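You operate a simulated robot arm through the tools that you are given. There is no shell and no other tool. Be economical: measure what you need, move in short steps, check, and stop when the job is done.

Carry out the task below with a simulated robot arm. There is one attempt and no reset: what you move stays moved.

## Task
Bolt down the orange washer with the last bolt from the block.
Fine: tighten it with the socket key from the upper drawer; put the key back in and shut the drawer. Where these are worked on the way, their far stop is far enough and under half their travel is too little: upper drawer.
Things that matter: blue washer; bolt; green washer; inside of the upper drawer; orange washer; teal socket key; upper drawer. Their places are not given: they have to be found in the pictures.

It is judged by the outcome, as a careful person would: the job done as asked, and still so three seconds after it is handed in. It fails if anything else is knocked over, pushed out of place, dropped, spilled or broken.

## Robot
A 6-joint arm with a two-finger parallel gripper, fixed in place. Base frame: the origin is at the foot of the arm, x ahead of it, y to its left, z up. Readings come in cm, degrees, newtons and seconds.
Its first joint turns from -66.0 to 66.0 degrees. Payload 2.7 kg.
Tool frame: the origin (TCP) lies between the finger pads and is the grasp point; the fingertips stand 2.3 cm ahead of it; z points along the fingers, y is the line along which they close. The gripper opens to 9.4 cm. The fingers are 3.8 cm wide and 1 cm thick; the gripper's body (5.4 by 9.6 cm) begins 3.9 cm behind the TCP.
Orientation is that of the tool frame in the base frame, as a unit quaternion [x, y, z, w]. With the fingers straight down and closing along the base's y, the tool's x points along the base's -x, its y along +y and its z along -z.

## Interface
- The arm moves only by the tool move_arm. Its argument "deltas" is a list of rows, each a list of 3 entries, a list of its own where there are three numbers: the shift along the tool's x, y, z in mm, then the turn, a rotation vector about the tool's x, y, z in degrees, then the opening, from 0 (shut) to 1 (fully open). In form: [[[x, y, z], [rx, ry, rz], fingers], ...]. A call has 1 to 8 rows; each row shifts and turns the commanded pose from where the row before left it, along the tool's axes as they then stand. Rows are played at 5 a second. More than 5 cm and 8.6 degrees between two rows, or a gripper value outside its range, and nothing of the call is played. A pose out of reach is approached as far as the arm can. The call stops where the force on the tool passes 40 N (or 10 N more than at its start, if that is more) or the arm is blocked; 0.2 s more then pass. The fingers move at their own pace (about 4.5 cm/s each) and stop on an object; they squeeze with about 39 N. The grip force told is the motor's: it shows also when the fingers shut on nothing. Time passes only in rows, and 0.2 s behind the last, so rows that do not move let the fingers close. It gives the time, the measured TCP pose, the force on the tool (base axes), the opening and the grip force at its end, in the units of the frame above (readings bear some noise), with the torque about the TCP (base axes, N m) and any sound that the robot's microphone picked up, and new pictures: "pictures" is both (left out), scene, wrist or none.
- Cameras (640 x 400 px; columns grow to the right, rows downward): "scene" is fixed at [6, -42.34, 140.3]; the picture's right is [0.89, -0.45, 0.00], its down [-0.27, -0.52, -0.81] and it looks along [0.37, 0.72, -0.59] (base axes); focal length 324 px, centre (320, 200). "wrist" rides on the gripper at [8.6, 1.6, -7.5] in the tool frame; the picture's right is [-0.18, 0.98, 0.00], its down [-0.58, -0.11, -0.81] and it looks along [-0.79, -0.15, 0.59] (tool axes); focal length 243 px, centre (320, 200).
- pixel_to_xyz(camera, pixels): for up to 12 pixels [column, row] of the newest picture of that camera ("zoom" is the newest enlarged one), the place [x, y, z] in the base frame of the surface seen there, good to about 0.2 cm. The clock stands still meanwhile.
- enlarge(camera, box): a new picture of the part [left, top, right, bottom] of that camera's present view, enlarged. The clock stands still meanwhile.
- hand_in(): hands the job in; it is judged then, once.

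Keep the steps short. Do not move on a guess: measure, check each grasp and each placing, and mend mistakes. In all there are 80 turns and 200 pictures (those below and enlarged ones count). Leave the gripper open and the arm clear of the work at the hand-in unless told otherwise, and finish with a single line.

The tools are called after "Request:" as name(argument=value, ...) on one line, values as JSON. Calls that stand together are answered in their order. move_arm: Moves the arm, as the interface text tells. Its arguments: {"type":"object","properties":{"deltas":{"type":"array"},"pictures":{"type":"string","enum":["both","scene","wrist","none"]}},"required":["deltas"]} The other tools are called the same way: pixel_to_xyz (camera, pixels) gives the place of the surface under pixels of a picture; enlarge (camera, box) takes an enlarged picture of a part of a camera's view; hand_in () hands the job in.

At the start:

```text
clock: 0.0
ee_pos: [37.41, 26.53, 112.59]
tcp_rot: [0.0, 1.0, -0.001, 0.001]
ft_force: [-0.7, -0.2, 0.3]
moment: [0.0, 0.01, 0.02]
grip_width: 9.39
gripper_force: 0.0
```

scene: 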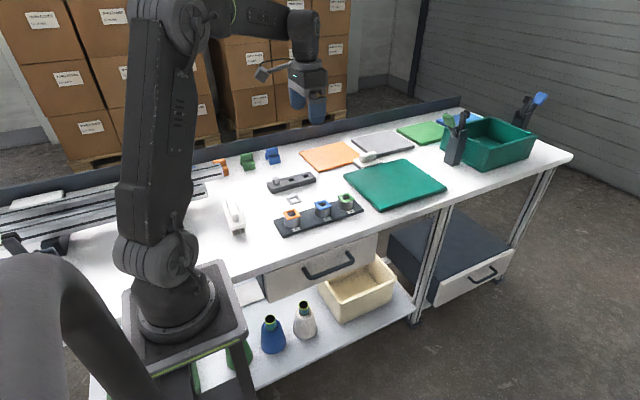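
wrist: 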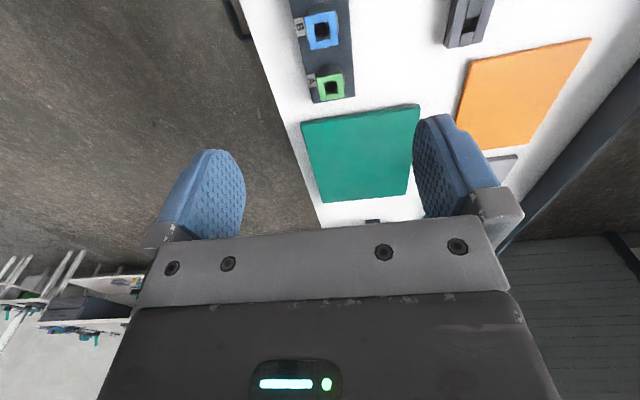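

I see a plate with orange, blue and green washers around (290,215)-(345,200), a dark block at (290,182), and a drawer with handle at (330,265). I enlarge both regions to identify the parts.

Request:
enlarge(camera="scene", box=[210, 140, 370, 240])

Request:
enlarge(camera="scene", box=[220, 210, 420, 335])

```text
4.00 times, centred on (290, 190) of scene
```

zoom: 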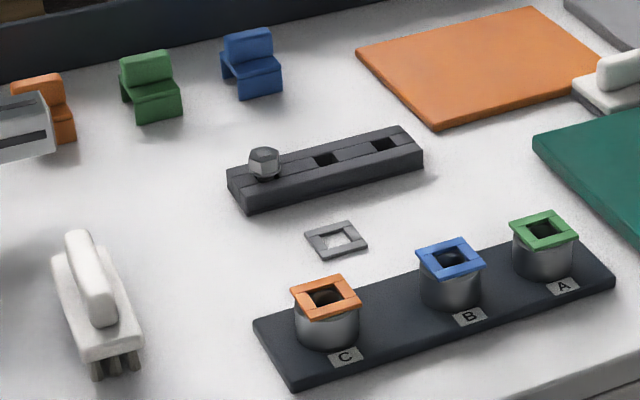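

```text
3.20 times, centred on (320, 272) of scene
```

zoom: 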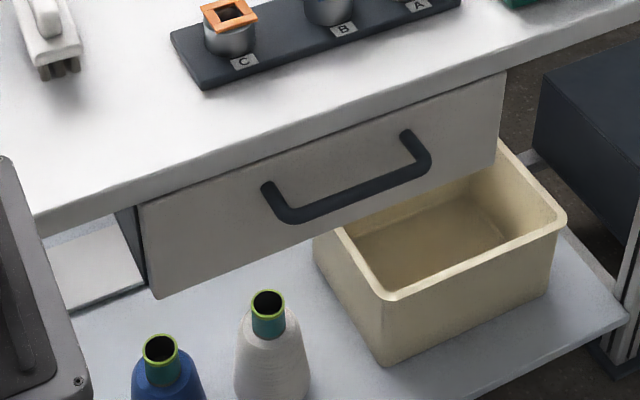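

The bolt sits in the left hole of the block; the orange washer is on boss C. Now I measure the drawer front and handle (newest zoom) and the parts on the table (scene pixels).

Request:
pixel_to_xyz(camera="zoom", pixels=[[268, 187], [282, 215], [350, 200], [420, 168], [406, 136], [145, 210], [155, 295], [500, 80], [495, 160], [330, 170], [345, 125], [200, 180]])

Request:
pixel_to_xyz(camera="scene", pixels=[[276, 180], [276, 177], [276, 184], [291.5, 179.5], [306, 176], [291.5, 214.5], [286, 213], [296, 216], [292, 223], [323, 205], [346, 197], [240, 200]])

```text
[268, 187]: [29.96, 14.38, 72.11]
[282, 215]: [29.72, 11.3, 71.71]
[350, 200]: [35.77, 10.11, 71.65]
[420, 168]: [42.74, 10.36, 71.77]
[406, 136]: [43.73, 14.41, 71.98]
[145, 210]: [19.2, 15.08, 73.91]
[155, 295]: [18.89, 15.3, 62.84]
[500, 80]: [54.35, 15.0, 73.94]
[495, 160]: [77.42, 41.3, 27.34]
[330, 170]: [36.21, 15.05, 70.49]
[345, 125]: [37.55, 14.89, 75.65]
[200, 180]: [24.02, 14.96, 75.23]
```

```text
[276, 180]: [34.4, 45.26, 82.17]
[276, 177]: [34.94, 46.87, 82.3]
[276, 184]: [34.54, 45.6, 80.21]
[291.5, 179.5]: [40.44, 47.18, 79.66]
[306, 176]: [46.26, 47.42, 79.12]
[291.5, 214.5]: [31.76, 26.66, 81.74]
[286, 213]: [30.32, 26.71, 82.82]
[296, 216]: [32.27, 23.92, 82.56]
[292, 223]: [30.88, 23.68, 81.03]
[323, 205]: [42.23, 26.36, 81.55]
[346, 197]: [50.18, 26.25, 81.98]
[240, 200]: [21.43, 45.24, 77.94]
```

The handle bar runs along x at about y=10.5, z=71.7; the bolt is near (34.5, 46, 82). I'll insert the bolt first. I move above it at a safe height to look from the wrist.

Request:
move_arm(deltas=[[[4, 32, 26], [0, 0, 0], 1], [[4, 32, 26], [0, 0, 0], 1], [[4, 32, 26], [0, 0, 0], 1], [[4, 32, 26], [0, 0, 0], 1], [[4, 32, 26], [0, 0, 0], 1], [[4, 32, 26], [0, 0, 0], 1], [[0, 0, 0], [0, 0, 0], 1]])

```text
clock: 1.6
ee_pos: [35.04, 45.67, 97.0]
tcp_rot: [0.001, 1.0, 0.0, 0.001]
ft_force: [0.0, 0.4, 0.2]
moment: [-0.01, -0.01, 0.0]
grip_width: 9.42
gripper_force: 0.1
```

scene: 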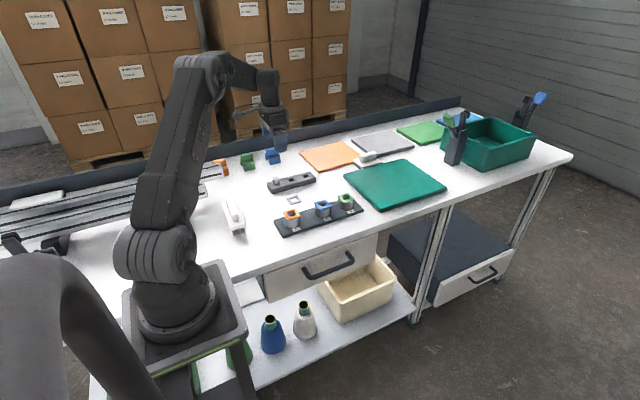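
wrist: 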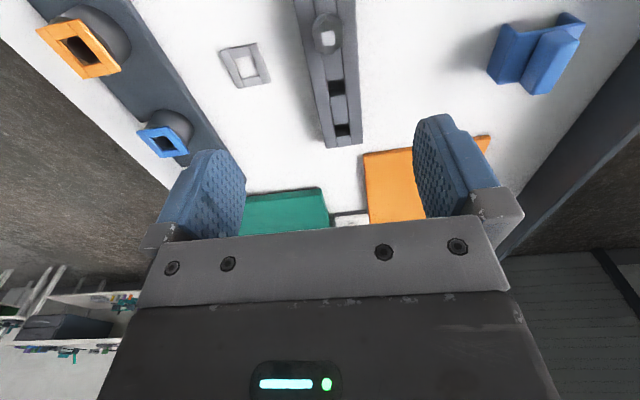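

I see the bolt at wrist (327,33). I enlarge it and the washer to see the head's orientation and size.

Request:
enlarge(camera="wrist", box=[272, 0, 382, 70])

Request:
enlarge(camera="scene", box=[262, 165, 326, 205])

Request:
pixel_to_xyz(camera="wrist", pixels=[[327, 38], [327, 15], [316, 38], [339, 38], [337, 88], [342, 130], [308, 60], [348, 60], [80, 50], [162, 143], [250, 100], [62, 22]])

```text
5.71 times, centred on (327, 35) of wrist
```

zoom: 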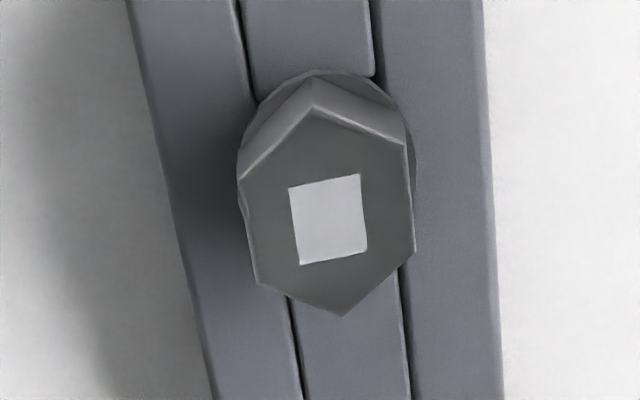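

```text
10.00 times, centred on (294, 185) of scene
```

zoom: 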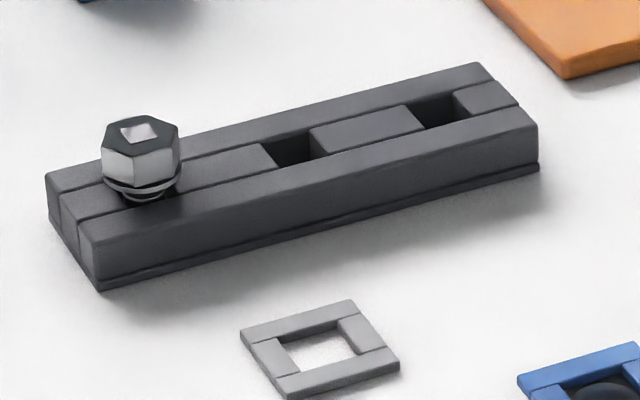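

```text
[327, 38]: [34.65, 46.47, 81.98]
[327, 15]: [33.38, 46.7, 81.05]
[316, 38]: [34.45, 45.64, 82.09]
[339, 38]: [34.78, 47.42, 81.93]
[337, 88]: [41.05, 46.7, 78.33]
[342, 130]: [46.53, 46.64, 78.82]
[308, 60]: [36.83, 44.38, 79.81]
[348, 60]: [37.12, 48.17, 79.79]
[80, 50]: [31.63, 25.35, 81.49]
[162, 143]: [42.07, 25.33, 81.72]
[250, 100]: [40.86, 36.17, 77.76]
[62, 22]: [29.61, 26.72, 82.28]
```

Bolt head centre is about (34.6, 46.5), top z 82.0, flats facing ±y, block top z 79.8. I go over it with the gripper half open, first to z≈86, and check.

Request:
move_arm(deltas=[[[4.4, 8.8, 0], [0, 0, 0], 0.5], [[0, 0, 40], [0, 0, 0], 0.5], [[0, 0, 40], [0, 0, 0], 0.5], [[0, 0, 28], [0, 0, 0], 0.5], [[0, 0, 0], [0, 0, 0], 0.5]])

```text
clock: 2.8
ee_pos: [34.64, 46.62, 86.1]
tcp_rot: [0.001, 1.0, 0.001, 0.001]
ft_force: [-0.1, 0.2, 0.1]
moment: [-0.02, 0.02, 0.01]
grip_width: 4.69
gripper_force: 0.2
```

scene: 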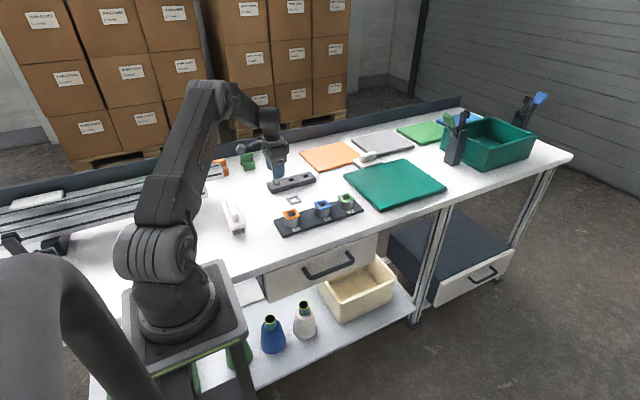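
wrist: 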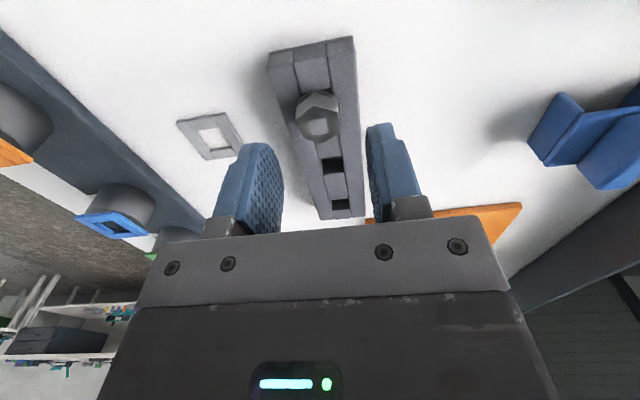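

Aligned: the bolt lies centred between the fingers. Down 32 mm, then close on the head.

Request:
move_arm(deltas=[[[0, 0, 16], [0, 0, 0], 0.5], [[0, 0, 16], [0, 0, 0], 0.5], [[0, 0, 0], [0, 0, 0], 0.5], [[0, 0, 0], [0, 0, 0], 0.15], [[0, 0, 0], [0, 0, 0], 0.1], [[0, 0, 0], [0, 0, 0], 0.1], [[0, 0, 0], [0, 0, 0], 0.1]], pictures="wrist")

```text
clock: 4.4
ee_pos: [34.79, 46.63, 83.0]
tcp_rot: [0.001, 1.0, 0.0, 0.0]
ft_force: [0.2, 0.5, -0.3]
moment: [0.01, -0.01, 0.0]
grip_width: 2.35
gripper_force: 38.8
```

wrist: 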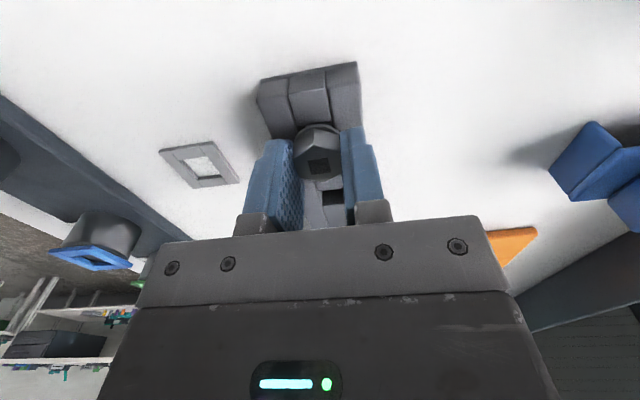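

Width 2.35 cm with 38.8 N: head held. Lift straight up and inspect.

Request:
move_arm(deltas=[[[0, 0, -20], [0, 0, 0], 0.1], [[0, 0, -40], [0, 0, 0], 0.1], [[0, 0, -40], [0, 0, 0], 0.1], [[0, 0, 0], [0, 0, 0], 0.1]])

Request:
enlarge(camera="scene", box=[240, 120, 336, 180])

Request:
enlarge(camera="scene", box=[264, 190, 328, 230])

```text
clock: 5.4
ee_pos: [34.66, 46.65, 92.95]
tcp_rot: [0.0, 1.0, 0.0, 0.001]
ft_force: [-0.2, -0.5, -0.7]
moment: [-0.01, -0.02, -0.01]
grip_width: 2.31
gripper_force: 39.0
```

scene: 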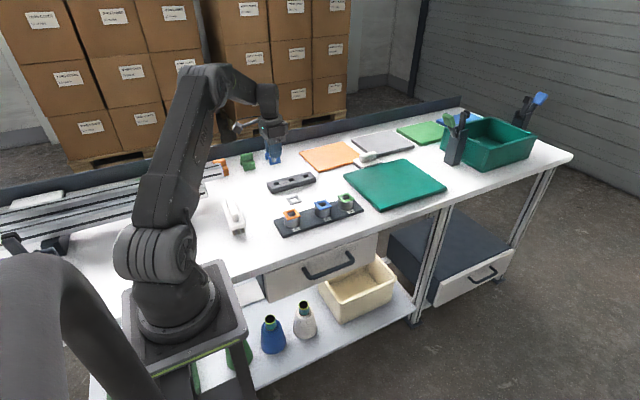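
wrist: 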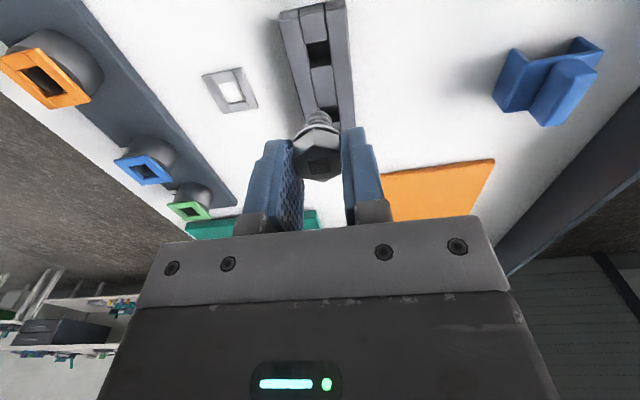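

```text
6.67 times, centred on (288, 150) of scene
```

zoom: 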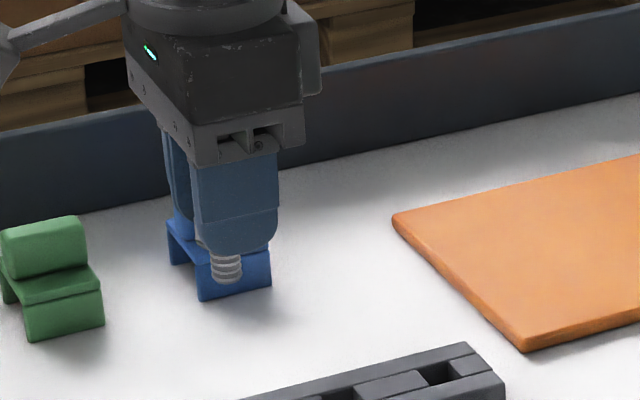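

```text
10.00 times, centred on (296, 210) of scene
```

zoom: 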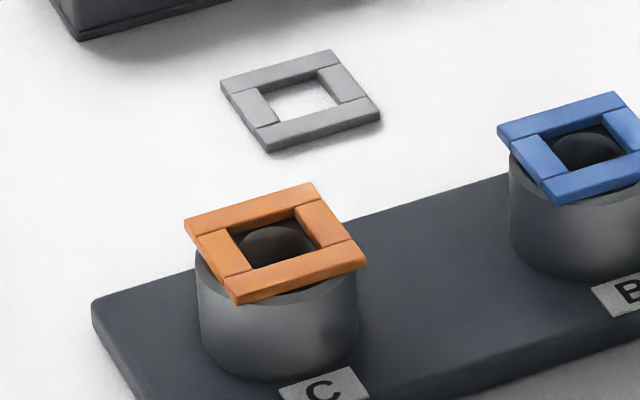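

The bolt is held, with thread about 1.5 cm below. I measure the orange washer's outer and inner corners in the newest zoom.

Request:
pixel_to_xyz(camera="zoom", pixels=[[190, 222], [312, 188], [360, 255], [240, 295], [228, 232], [297, 208], [322, 245], [248, 268], [275, 245], [60, 380]])

Request:
pixel_to_xyz(camera="wrist", pixels=[[8, 55], [48, 38], [84, 92], [45, 102], [44, 72], [46, 80], [318, 150], [317, 117], [315, 128]])

```text
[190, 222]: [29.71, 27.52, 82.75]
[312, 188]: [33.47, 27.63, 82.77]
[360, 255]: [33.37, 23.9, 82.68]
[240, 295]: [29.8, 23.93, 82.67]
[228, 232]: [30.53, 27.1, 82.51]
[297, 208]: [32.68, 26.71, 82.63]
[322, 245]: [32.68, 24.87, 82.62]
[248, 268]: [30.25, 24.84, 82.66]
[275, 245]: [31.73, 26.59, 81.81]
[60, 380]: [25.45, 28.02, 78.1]
```

```text
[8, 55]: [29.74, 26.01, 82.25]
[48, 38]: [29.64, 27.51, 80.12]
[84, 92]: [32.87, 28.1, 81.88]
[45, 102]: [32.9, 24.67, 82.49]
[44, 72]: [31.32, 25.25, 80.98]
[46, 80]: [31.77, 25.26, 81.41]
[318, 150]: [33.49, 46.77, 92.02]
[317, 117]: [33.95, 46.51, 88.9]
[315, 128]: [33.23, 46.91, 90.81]
```

Washer centre ≈ (31.6, 25.75), top z 82.7. I carry the bolt over it at the present height.

Request:
move_arm(deltas=[[[6.1, -41.8, 0], [0, 0, 0], 0.1], [[6.1, -41.8, 0], [0, 0, 0], 0.1], [[6.1, -41.8, 0], [0, 0, 0], 0.1], [[6.1, -41.8, 0], [0, 0, 0], 0.1], [[6.1, -41.8, 0], [0, 0, 0], 0.1], [[0, 0, 0], [0, 0, 0], 0.1], [[0, 0, 0], [0, 0, 0], 0.1]])

Request:
enlarge(camera="scene", box=[252, 180, 332, 230])

Request:
enlarge(camera="wrist", box=[240, 60, 400, 160])

```text
clock: 7.0
ee_pos: [31.69, 25.58, 93.24]
tcp_rot: [0.0, 1.0, -0.001, 0.002]
ft_force: [0.1, -1.1, 0.1]
moment: [-0.03, -0.01, -0.01]
grip_width: 2.3
gripper_force: 38.7
```

scene: 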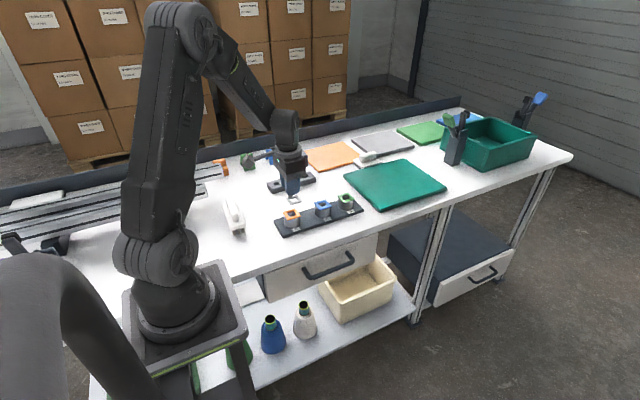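
wrist: 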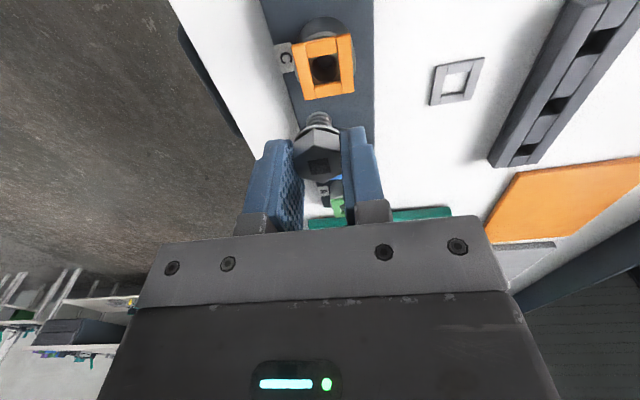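

```text
8.00 times, centred on (292, 205) of scene
```

zoom: 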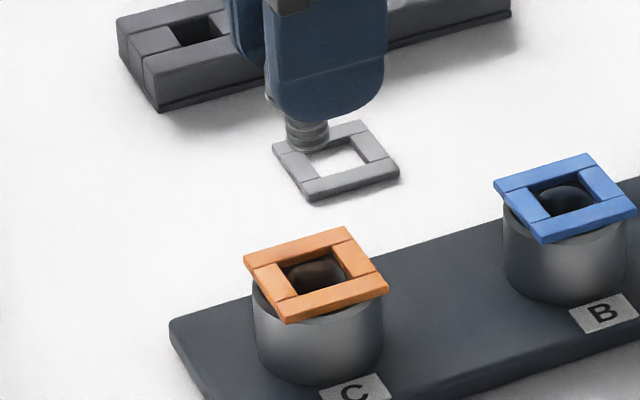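

```text
4.00 times, centred on (320, 110) of wrist
```

zoom: 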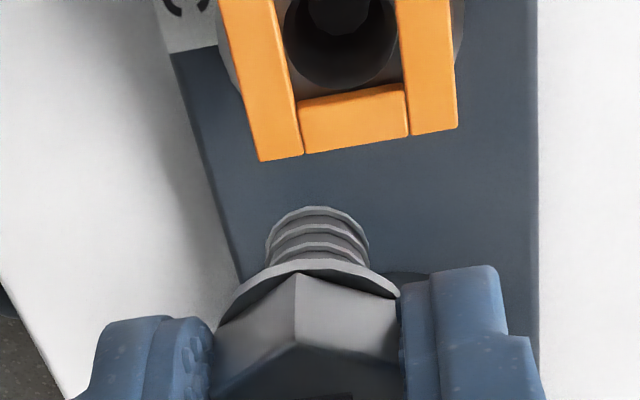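

The bolt hangs above the washer. I measure the washer again from the wrist view.

Request:
pixel_to_xyz(camera="wrist", pixels=[[296, 48], [348, 38], [352, 88], [307, 97], [299, 70], [347, 62], [322, 46], [330, 90], [314, 71], [335, 68]])

```text
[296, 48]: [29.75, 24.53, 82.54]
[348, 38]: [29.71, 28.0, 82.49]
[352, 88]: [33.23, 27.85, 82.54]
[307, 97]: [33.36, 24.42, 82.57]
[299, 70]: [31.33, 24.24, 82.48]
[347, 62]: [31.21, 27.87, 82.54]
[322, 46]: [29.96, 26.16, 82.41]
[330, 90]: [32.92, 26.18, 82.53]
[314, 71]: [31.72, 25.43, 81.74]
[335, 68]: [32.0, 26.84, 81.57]
```

The wrist says the centre is y≈26.15 against 25.74 from the scene; I go to y≈26.0 and descend to just above the washer, then compare visually.

Request:
move_arm(deltas=[[[0.5, 4, 20], [0, 0, 0], 0.1], [[0, 0, 20], [0, 0, 0], 0.1], [[0, 0, 14], [0, 0, 0], 0.1], [[0, 0, 0], [0, 0, 0], 0.1], [[0, 0, 0], [0, 0, 0], 0.1]])

Request:
enlarge(camera="scene", box=[260, 190, 324, 230])

Request:
enlarge(camera="wrist", box=[240, 60, 400, 160])

```text
clock: 8.2
ee_pos: [31.55, 25.98, 87.62]
tcp_rot: [0.001, 1.0, 0.001, 0.001]
ft_force: [0.0, 0.7, -1.0]
moment: [-0.02, -0.03, 0.03]
grip_width: 2.28
gripper_force: 39.1
```

scene: 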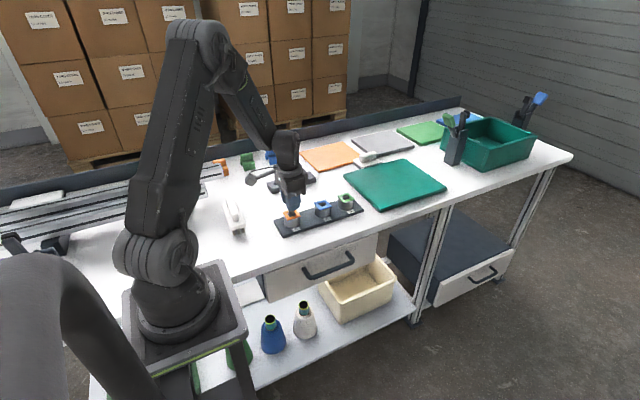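
wrist: 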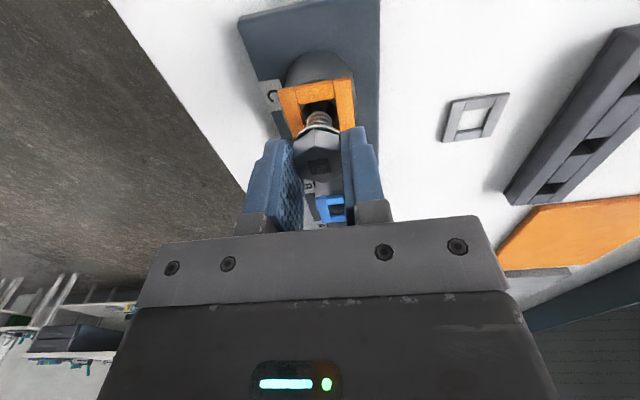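

```text
10.00 times, centred on (292, 210) of scene
```

zoom: 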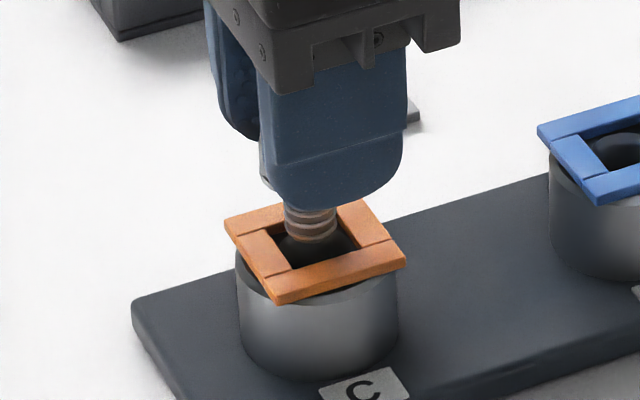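

```text
4.00 times, centred on (320, 110) of wrist
```

zoom: 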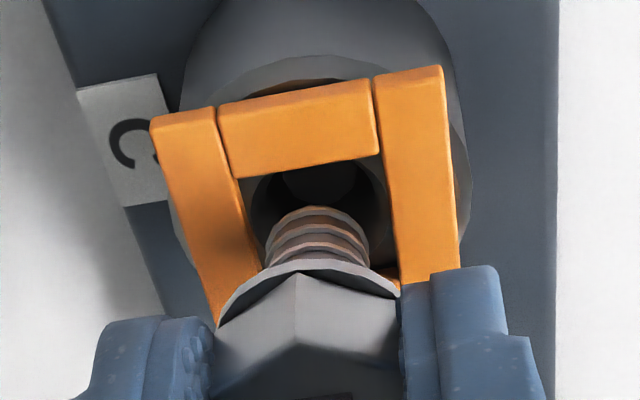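

The shaft lies centred over the hole in both views. I lower in small steps to the seat (TCP about 85.7), watching force.

Request:
move_arm(deltas=[[[0, 0, 4], [0, 0, 0], 0.1], [[0, 0, 4], [0, 0, 0], 0.1], [[0, 0, 4], [0, 0, 0], 0.1], [[0, 0, 4], [0, 0, 0], 0.1], [[0, 0, 0], [0, 0, 0], 0.1]])

Request:
enlarge(camera="scene", box=[260, 190, 324, 230])

Request:
enlarge(camera="wrist", box=[240, 60, 400, 160])

```text
clock: 9.4
ee_pos: [31.43, 25.96, 86.1]
tcp_rot: [-0.001, 1.0, 0.001, 0.002]
ft_force: [0.9, -1.2, 4.0]
moment: [-0.07, 0.04, 0.0]
grip_width: 2.32
gripper_force: 38.8
```

scene: 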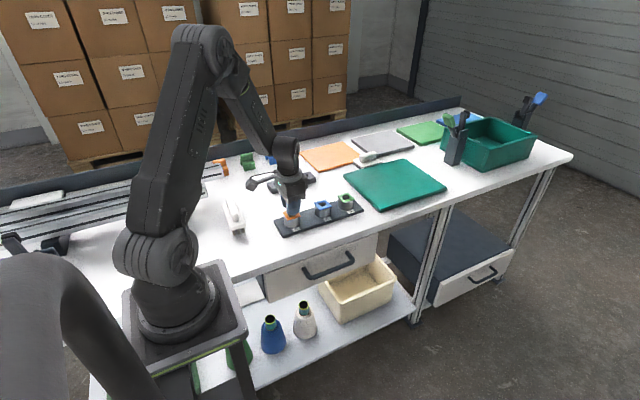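
wrist: 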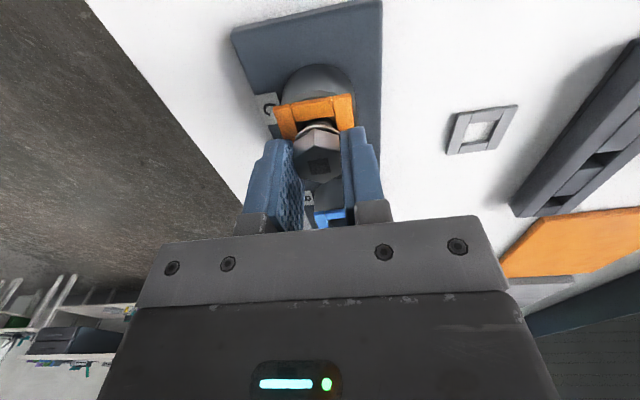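

```text
10.00 times, centred on (292, 210) of scene
```

zoom: 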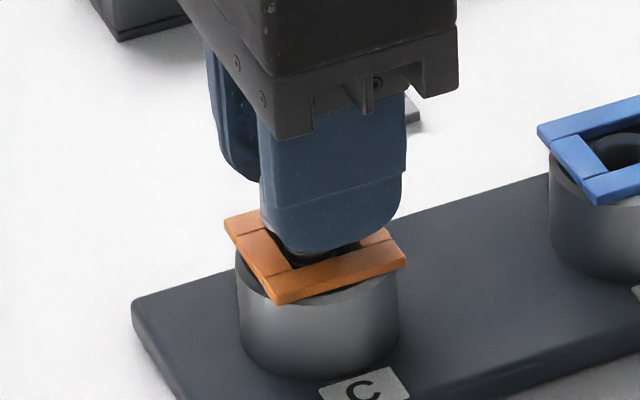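

```text
4.00 times, centred on (320, 110) of wrist
```

zoom: 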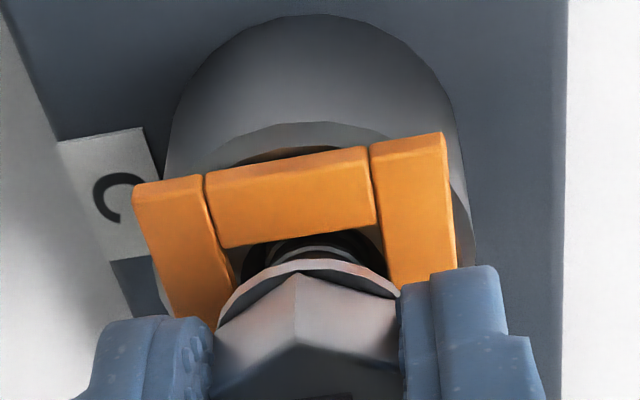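

Force 4 N upward at z 86.1; the flange is about 3–4 mm above the washer. I press a few mm further gently.

Request:
move_arm(deltas=[[[0, 0, 2], [0, 0, 0], 0.1], [[0, 0, 2], [0, 0, 0], 0.1], [[0, 0, 0], [0, 0, 0], 0.1]], pictures="none")

```text
clock: 10.2
ee_pos: [31.47, 26.07, 85.72]
tcp_rot: [0.0, 1.0, 0.002, 0.001]
ft_force: [2.1, -4.3, 24.4]
moment: [-0.14, -0.04, -0.01]
grip_width: 2.31
gripper_force: 39.4
```

24 N at z 85.72, about where I expected the flange to seat. I look closely.

Request:
enlarge(camera="wrist", box=[240, 60, 400, 160])

Request:
enlarge(camera="scene", box=[276, 200, 308, 220])

```text
4.00 times, centred on (320, 110) of wrist
```

zoom: 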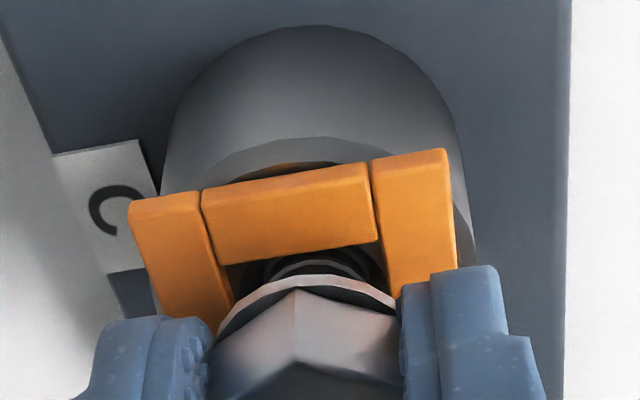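

```text
16.00 times, centred on (292, 210) of scene
```

zoom: 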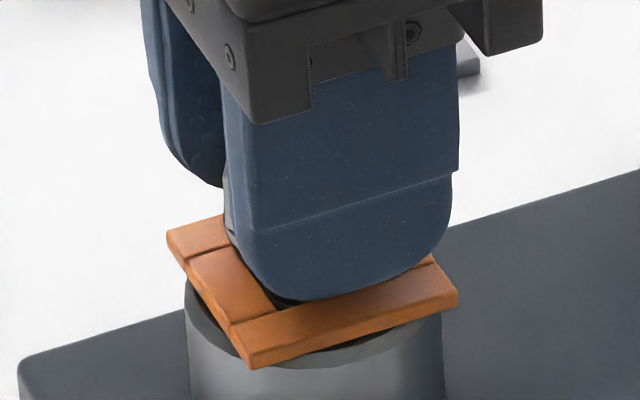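

The shaft appears in the bore, and the flange sits slightly above the washer. I try starting the thread by hand: clockwise (+z of the tool) 40°, keeping the gentle press.

Request:
move_arm(deltas=[[[0, 0, -0.5], [0, 0, 8], 0.1], [[0, 0, 0], [0, 0, 8], 0.1], [[0, 0, 0], [0, 0, 8], 0.1], [[0, 0, 0], [0, 0, 8], 0.1], [[0, 0, 0], [0, 0, 8], 0.1], [[0, 0, 0], [0, 0, 0], 0.1]], pictures="wrist")

Request:
enlarge(camera="wrist", box=[240, 60, 400, 160])

```text
clock: 11.6
ee_pos: [31.58, 25.99, 85.64]
tcp_rot: [0.343, 0.939, 0.001, 0.0]
ft_force: [8.7, -1.2, 16.5]
moment: [-0.42, -0.49, -0.02]
grip_width: 2.3
gripper_force: 39.8
```

wrist: 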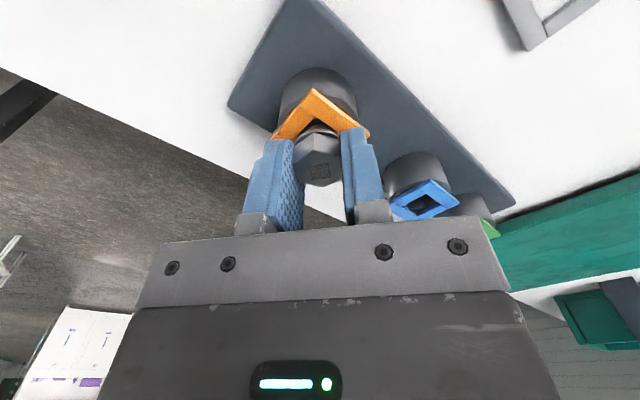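

```text
4.00 times, centred on (320, 110) of wrist
```

zoom: 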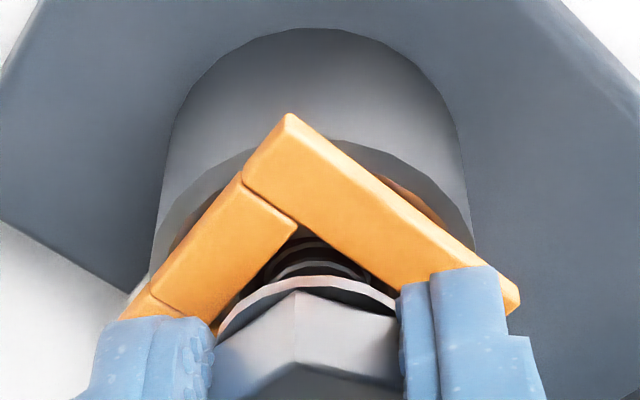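

No twisting resistance but some side force. I look from the scene before going on.

Request:
enlarge(camera="scene", box=[276, 200, 308, 220])

```text
16.00 times, centred on (292, 210) of scene
```

zoom: 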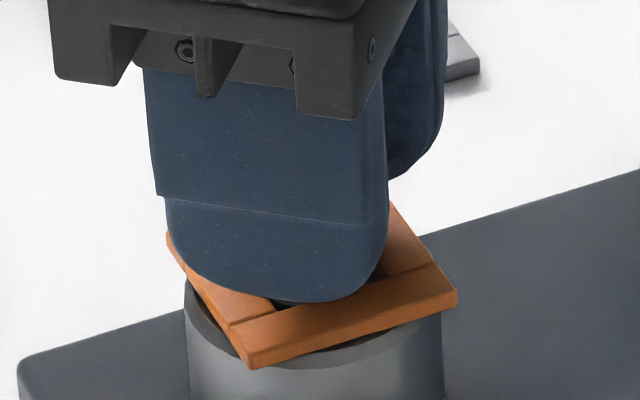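

Washer is undisturbed. I turn another 20° (so the hex ends on its 60° symmetry), ease the press, and release to see whether the bolt stands by itself.

Request:
move_arm(deltas=[[[0, 0, 0], [0, 0, 7], 0.1], [[0, 0, 0], [0, 0, 7], 0.1], [[0, 0, 0], [0, 0, 6], 0.1], [[0, 0, -0.5], [0, 0, 0], 0.1], [[0, 0, 0], [0, 0, 0], 0.1]], pictures="none")

Request:
move_arm(deltas=[[[0, 0, 0], [0, 0, 0], 0.35], [[0, 0, 0], [0, 0, 0], 0.5], [[0, 0, 0], [0, 0, 0], 0.5]], pictures="wrist")

Request:
enlarge(camera="wrist", box=[240, 60, 400, 160])

```text
clock: 12.8
ee_pos: [31.68, 26.07, 85.59]
tcp_rot: [0.501, 0.866, 0.001, 0.0]
ft_force: [22.1, -7.1, -1.5]
moment: [-0.4, -0.49, -0.01]
grip_width: 2.31
gripper_force: 39.3
```

```text
clock: 13.6
ee_pos: [31.61, 26.01, 85.68]
tcp_rot: [0.5, 0.866, 0.0, 0.0]
ft_force: [-0.9, -0.1, -0.5]
moment: [0.0, -0.02, -0.01]
grip_width: 4.74
gripper_force: 0.1
```

wrist: 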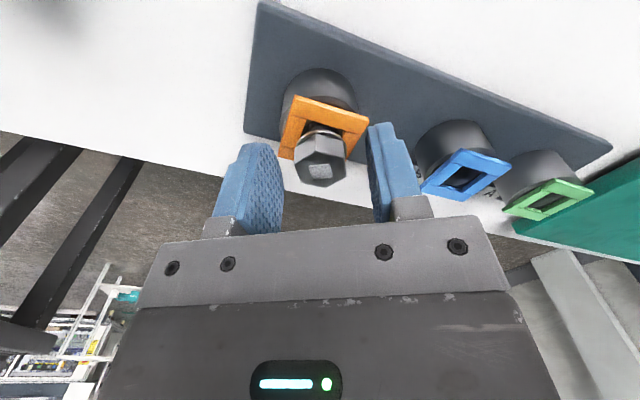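

```text
4.00 times, centred on (320, 110) of wrist
```

zoom: 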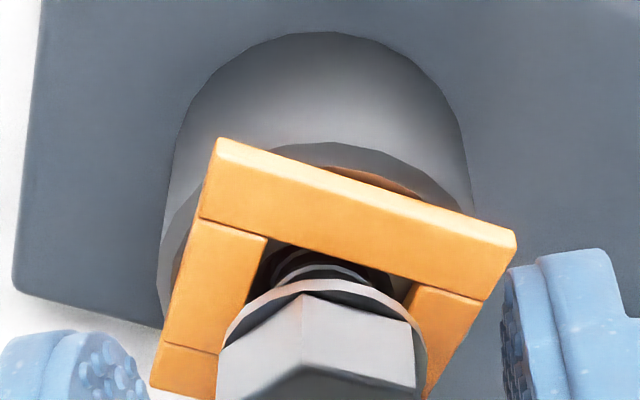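

The bolt stands on its own, held in the bore (side force built up as I turned, so it is captive). I raise clear, turn the wrist back and look.

Request:
move_arm(deltas=[[[0, 0, -30], [0, 0, 0], 0.5], [[0, 0, -40], [0, 0, -8], 0.5], [[0, 0, -40], [0, 0, -8], 0.5], [[0, 0, 0], [0, 0, -8], 0.5], [[0, 0, 0], [0, 0, -8], 0.5], [[0, 0, 0], [0, 0, -8], 0.5], [[0, 0, 0], [0, 0, -8], 0.5], [[0, 0, 0], [0, 0, -8], 0.5]])

Request:
enlarge(camera="scene", box=[276, 200, 308, 220])

Request:
enlarge(camera="wrist", box=[272, 10, 368, 70])

```text
clock: 15.4
ee_pos: [31.43, 26.08, 96.78]
tcp_rot: [0.035, 0.999, 0.0, 0.001]
ft_force: [0.3, -0.2, -0.4]
moment: [0.0, 0.03, -0.01]
grip_width: 4.7
gripper_force: 0.1
```

scene: 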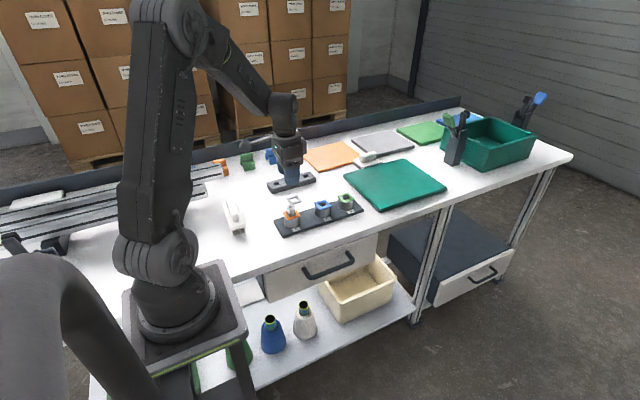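
wrist: 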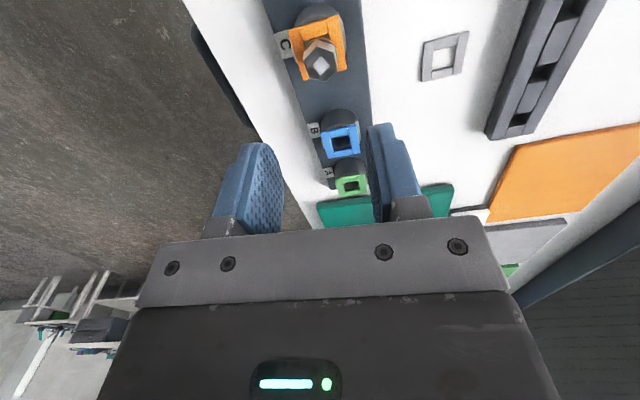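

```text
16.00 times, centred on (292, 210) of scene
```

zoom: 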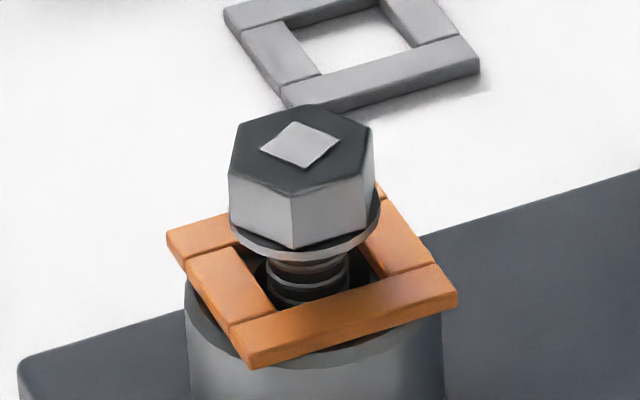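

```text
6.67 times, centred on (320, 40) of wrist
```

zoom: 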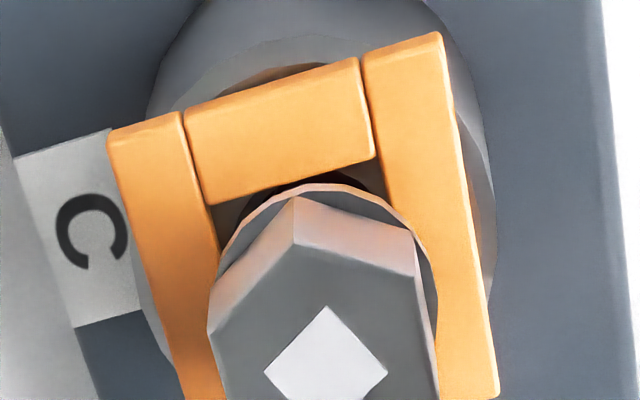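

The bolt stands upright in the bore, started, flange about 6 mm above the washer. Now the drawer: I measure the table edge and the handle in a closer view.

Request:
enlarge(camera="scene", box=[284, 235, 380, 295])

Request:
pixel_to_xyz(camera="zoom", pixels=[[262, 75], [262, 90], [262, 105], [300, 60], [150, 215], [250, 205], [250, 195], [250, 215], [300, 185], [350, 165], [130, 180], [400, 85]])

Request:
pixel_to_xyz(camera="scene", pixels=[[293, 209], [293, 211], [291, 207], [300, 252], [340, 235], [290, 245]])

```text
6.67 times, centred on (332, 265) of scene
```

zoom: 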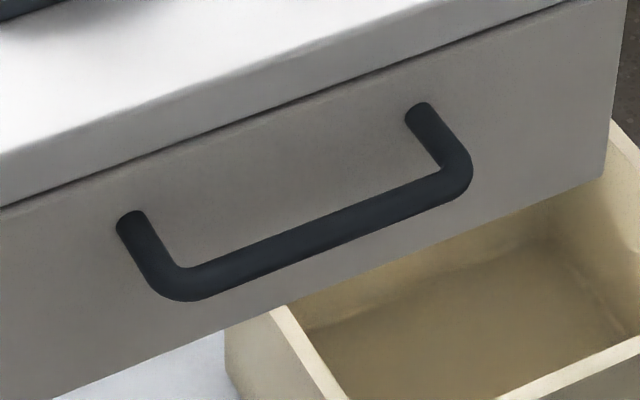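

```text
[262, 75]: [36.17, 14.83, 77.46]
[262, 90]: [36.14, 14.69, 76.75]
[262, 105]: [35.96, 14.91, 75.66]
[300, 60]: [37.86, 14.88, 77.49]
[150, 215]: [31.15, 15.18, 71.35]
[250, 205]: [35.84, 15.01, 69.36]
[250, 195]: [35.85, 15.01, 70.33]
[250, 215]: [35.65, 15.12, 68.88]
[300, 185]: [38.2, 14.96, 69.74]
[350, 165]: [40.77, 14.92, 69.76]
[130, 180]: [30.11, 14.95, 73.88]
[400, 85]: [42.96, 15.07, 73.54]
```

```text
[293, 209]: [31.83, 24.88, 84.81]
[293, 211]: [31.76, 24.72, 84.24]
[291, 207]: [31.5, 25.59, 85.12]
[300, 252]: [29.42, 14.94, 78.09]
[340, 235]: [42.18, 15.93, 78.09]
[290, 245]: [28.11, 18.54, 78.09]
```

Table edge y≈14.8, top z 78.1, drawer face y 15.0. Now the bar itself.

Request:
pixel_to_xyz(camera="zoom", pixels=[[300, 240], [300, 230], [300, 252], [350, 220], [400, 202], [250, 258], [200, 275]])

```text
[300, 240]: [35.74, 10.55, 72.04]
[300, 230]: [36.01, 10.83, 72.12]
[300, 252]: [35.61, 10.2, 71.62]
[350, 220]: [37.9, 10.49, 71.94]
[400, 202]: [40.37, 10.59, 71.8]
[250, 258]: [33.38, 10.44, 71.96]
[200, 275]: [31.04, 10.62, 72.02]
```

Bar centre ≈ (36.8, 11.0, 71.5), about 1.4 cm thick. I'll approach with the tool tilted 45° toward +y so the body stays clear of the table edge. First go in front of the drawer, high up.

Request:
move_arm(deltas=[[[0, 0, 0], [0, 0, -4], 0.5], [[-9, -36.8, 3], [0, 0, 0], 0.5], [[-9, -36.8, 3], [0, 0, 0], 0.5], [[-9, -36.8, 3], [0, 0, 0], 0.5], [[-9, -36.8, 3], [0, 0, 0], 0.5], [[-9, -36.8, 3], [0, 0, 0], 0.5], [[-9, -36.8, 3], [0, 0, 0], 0.5]], pictures="none")

Request:
move_arm(deltas=[[[0, 0, 0], [-7.5, 0, 0], 0.5], [[0, 0, 0], [-7.5, 0, 0], 0.5], [[0, 0, 0], [-7.5, 0, 0], 0.5], [[0, 0, 0], [-7.5, 0, 0], 0.5], [[0, 0, 0], [-7.5, 0, 0], 0.5], [[0, 0, 0], [-7.5, 0, 0], 0.5], [[0, 0, 0], [0, 0, 0], 0.5]])

```text
clock: 17.0
ee_pos: [36.76, 3.94, 94.92]
tcp_rot: [-0.001, 1.0, -0.001, 0.001]
ft_force: [-0.1, -0.8, -0.5]
moment: [0.01, -0.02, 0.03]
grip_width: 4.69
gripper_force: 0.0
```

```text
clock: 18.6
ee_pos: [36.92, 4.04, 94.88]
tcp_rot: [0.0, 0.923, 0.384, 0.001]
ft_force: [0.2, 0.3, -0.7]
moment: [-0.02, 0.01, -0.02]
grip_width: 4.69
gripper_force: 0.1
```

scene: 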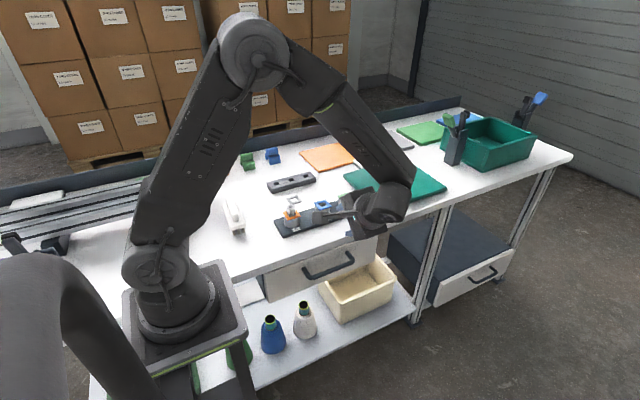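
wrist: 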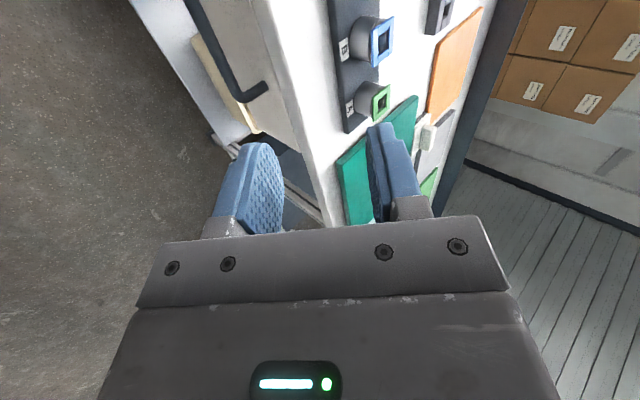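

Tilt reached. I lower to 6 cm short of the bar along the tool axis.

Request:
move_arm(deltas=[[[0, -23.2, 31], [0, 0, 0], 0.5], [[0, -23.2, 31], [0, 0, 0], 0.5], [[0, -23.2, 31], [0, 0, 0], 0.5], [[0, -23.2, 31], [0, 0, 0], 0.5], [[0, -23.2, 31], [0, 0, 0], 0.5], [[0, 0, 0], [0, 0, 0], 0.5]])

```text
clock: 20.0
ee_pos: [36.82, 6.66, 75.53]
tcp_rot: [-0.001, 0.924, 0.383, 0.0]
ft_force: [0.7, 0.4, 0.3]
moment: [0.02, 0.05, -0.03]
grip_width: 4.72
gripper_force: 0.0
```

scene: 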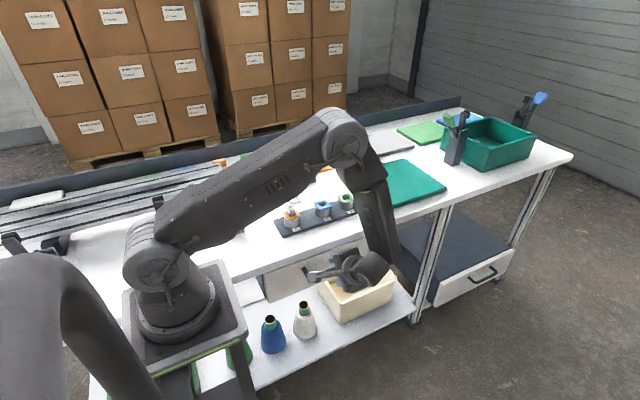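
wrist: 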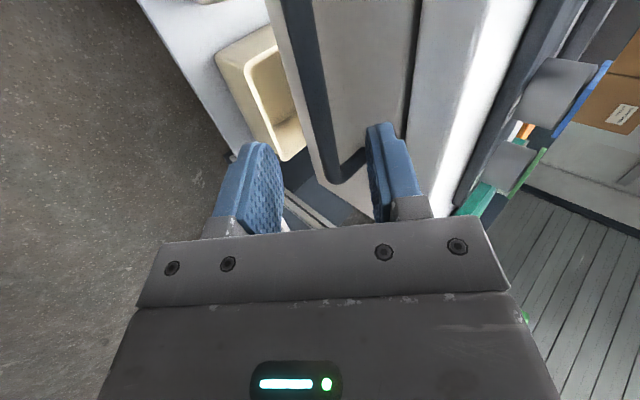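

The bar lies between the fingers. To keep the upper finger off the drawer face, I narrow to 0.37 and advance 50 mm, then close.

Request:
move_arm(deltas=[[[0, 0, 0], [0, 0, 0], 0.37], [[0, 0, 18], [0, 0, 0], 0.37], [[0, 0, 17], [0, 0, 0], 0.37], [[0, 0, 15], [0, 0, 0], 0.37], [[0, 0, 0], [0, 0, 0], 0.37]])

```text
clock: 21.2
ee_pos: [36.8, 10.24, 72.31]
tcp_rot: [0.0, 0.924, 0.383, 0.0]
ft_force: [-0.2, 0.9, -0.6]
moment: [-0.01, 0.0, 0.01]
grip_width: 3.47
gripper_force: 0.1
```

scene: 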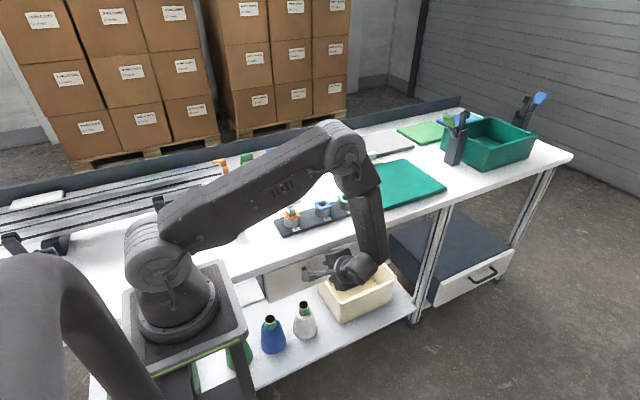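
wrist: 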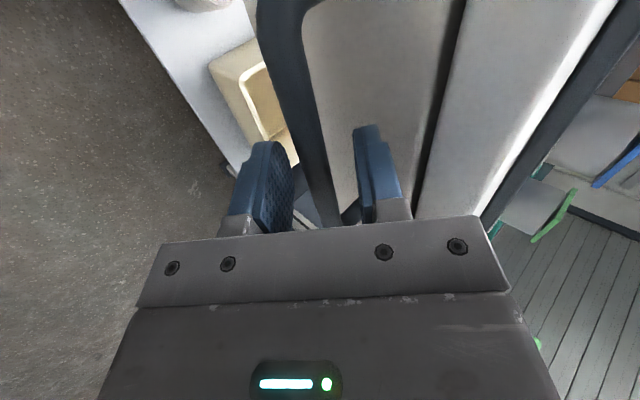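

No contact; the bar is between the fingers. I close.

Request:
move_arm(deltas=[[[0, 0, 0], [0, 0, 0], 0.15], [[0, 0, 0], [0, 0, 0], 0.1], [[0, 0, 0], [0, 0, 0], 0.1], [[0, 0, 0], [0, 0, 0], 0.1]], pictures="wrist")

```text
clock: 22.2
ee_pos: [36.7, 10.16, 72.18]
tcp_rot: [0.002, 0.924, 0.381, 0.001]
ft_force: [2.9, -8.7, -20.7]
moment: [-0.22, 0.37, -1.02]
grip_width: 1.37
gripper_force: 45.1
```

wrist: 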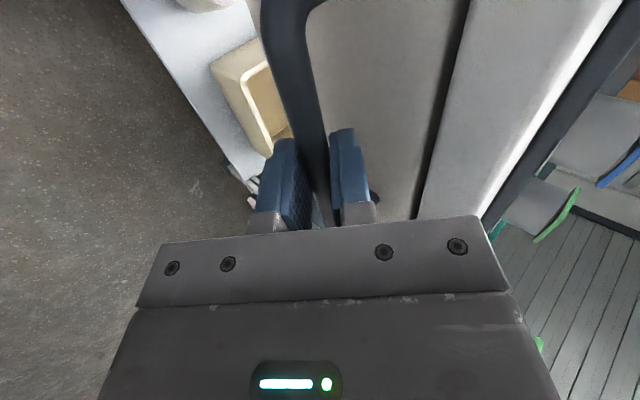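

Bar held (1.37 cm). The 20 N is the self-centring offset; I ease by 1.5 mm along -y tool, then pull 6 cm toward base -y.

Request:
move_arm(deltas=[[[0, -1.5, 0], [0, 0, 0], 0.1], [[0, -7, -7], [0, 0, 0], 0.1], [[0, -12, -12], [0, 0, 0], 0.1], [[0, -12, -12], [0, 0, 0], 0.1], [[0, -12, -12], [0, 0, 0], 0.1]])

```text
clock: 23.4
ee_pos: [36.72, 3.97, 72.19]
tcp_rot: [0.0, 0.924, 0.384, 0.0]
ft_force: [-5.5, 0.7, 20.5]
moment: [0.17, 1.17, -1.07]
grip_width: 1.35
gripper_force: 45.0
```

scene: 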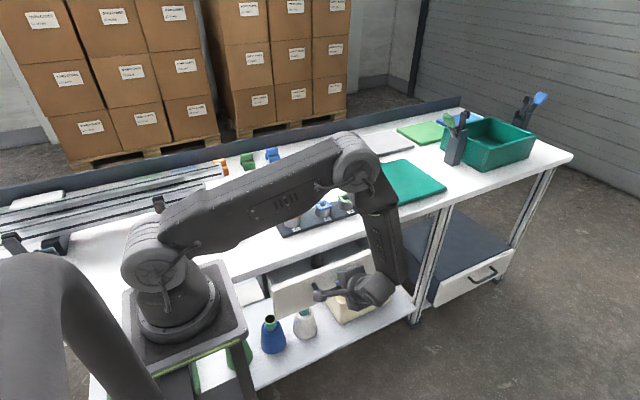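
wrist: 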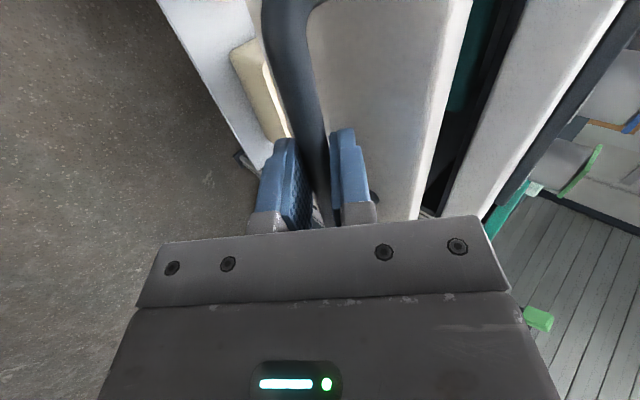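

The drawer opens. I continue 8 cm, with a 1 mm rise to relieve the vertical load.

Request:
move_arm(deltas=[[[0, -11.3, -12.7], [0, 0, 0], 0.1], [[0, -14, -14], [0, 0, 0], 0.1], [[0, -14, -14], [0, 0, 0], 0.1], [[0, -14, -14], [0, 0, 0], 0.1]])

```text
clock: 24.4
ee_pos: [36.7, -3.44, 72.2]
tcp_rot: [0.0, 0.924, 0.383, 0.001]
ft_force: [-3.9, 0.3, 11.1]
moment: [0.07, 0.85, -1.1]
grip_width: 1.36
gripper_force: 44.6
```

scene: 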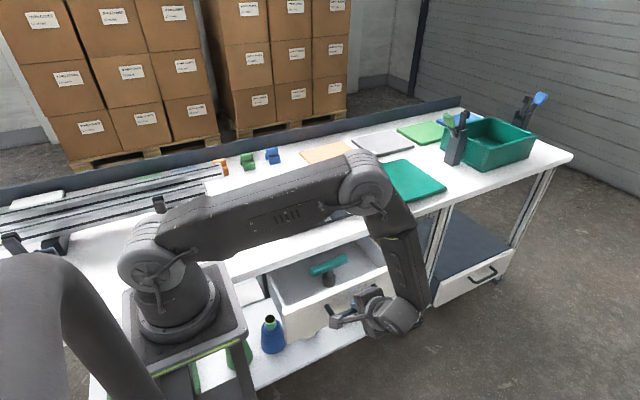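
wrist: 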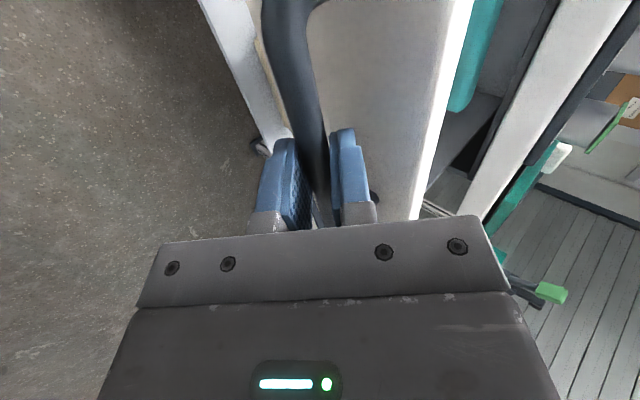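

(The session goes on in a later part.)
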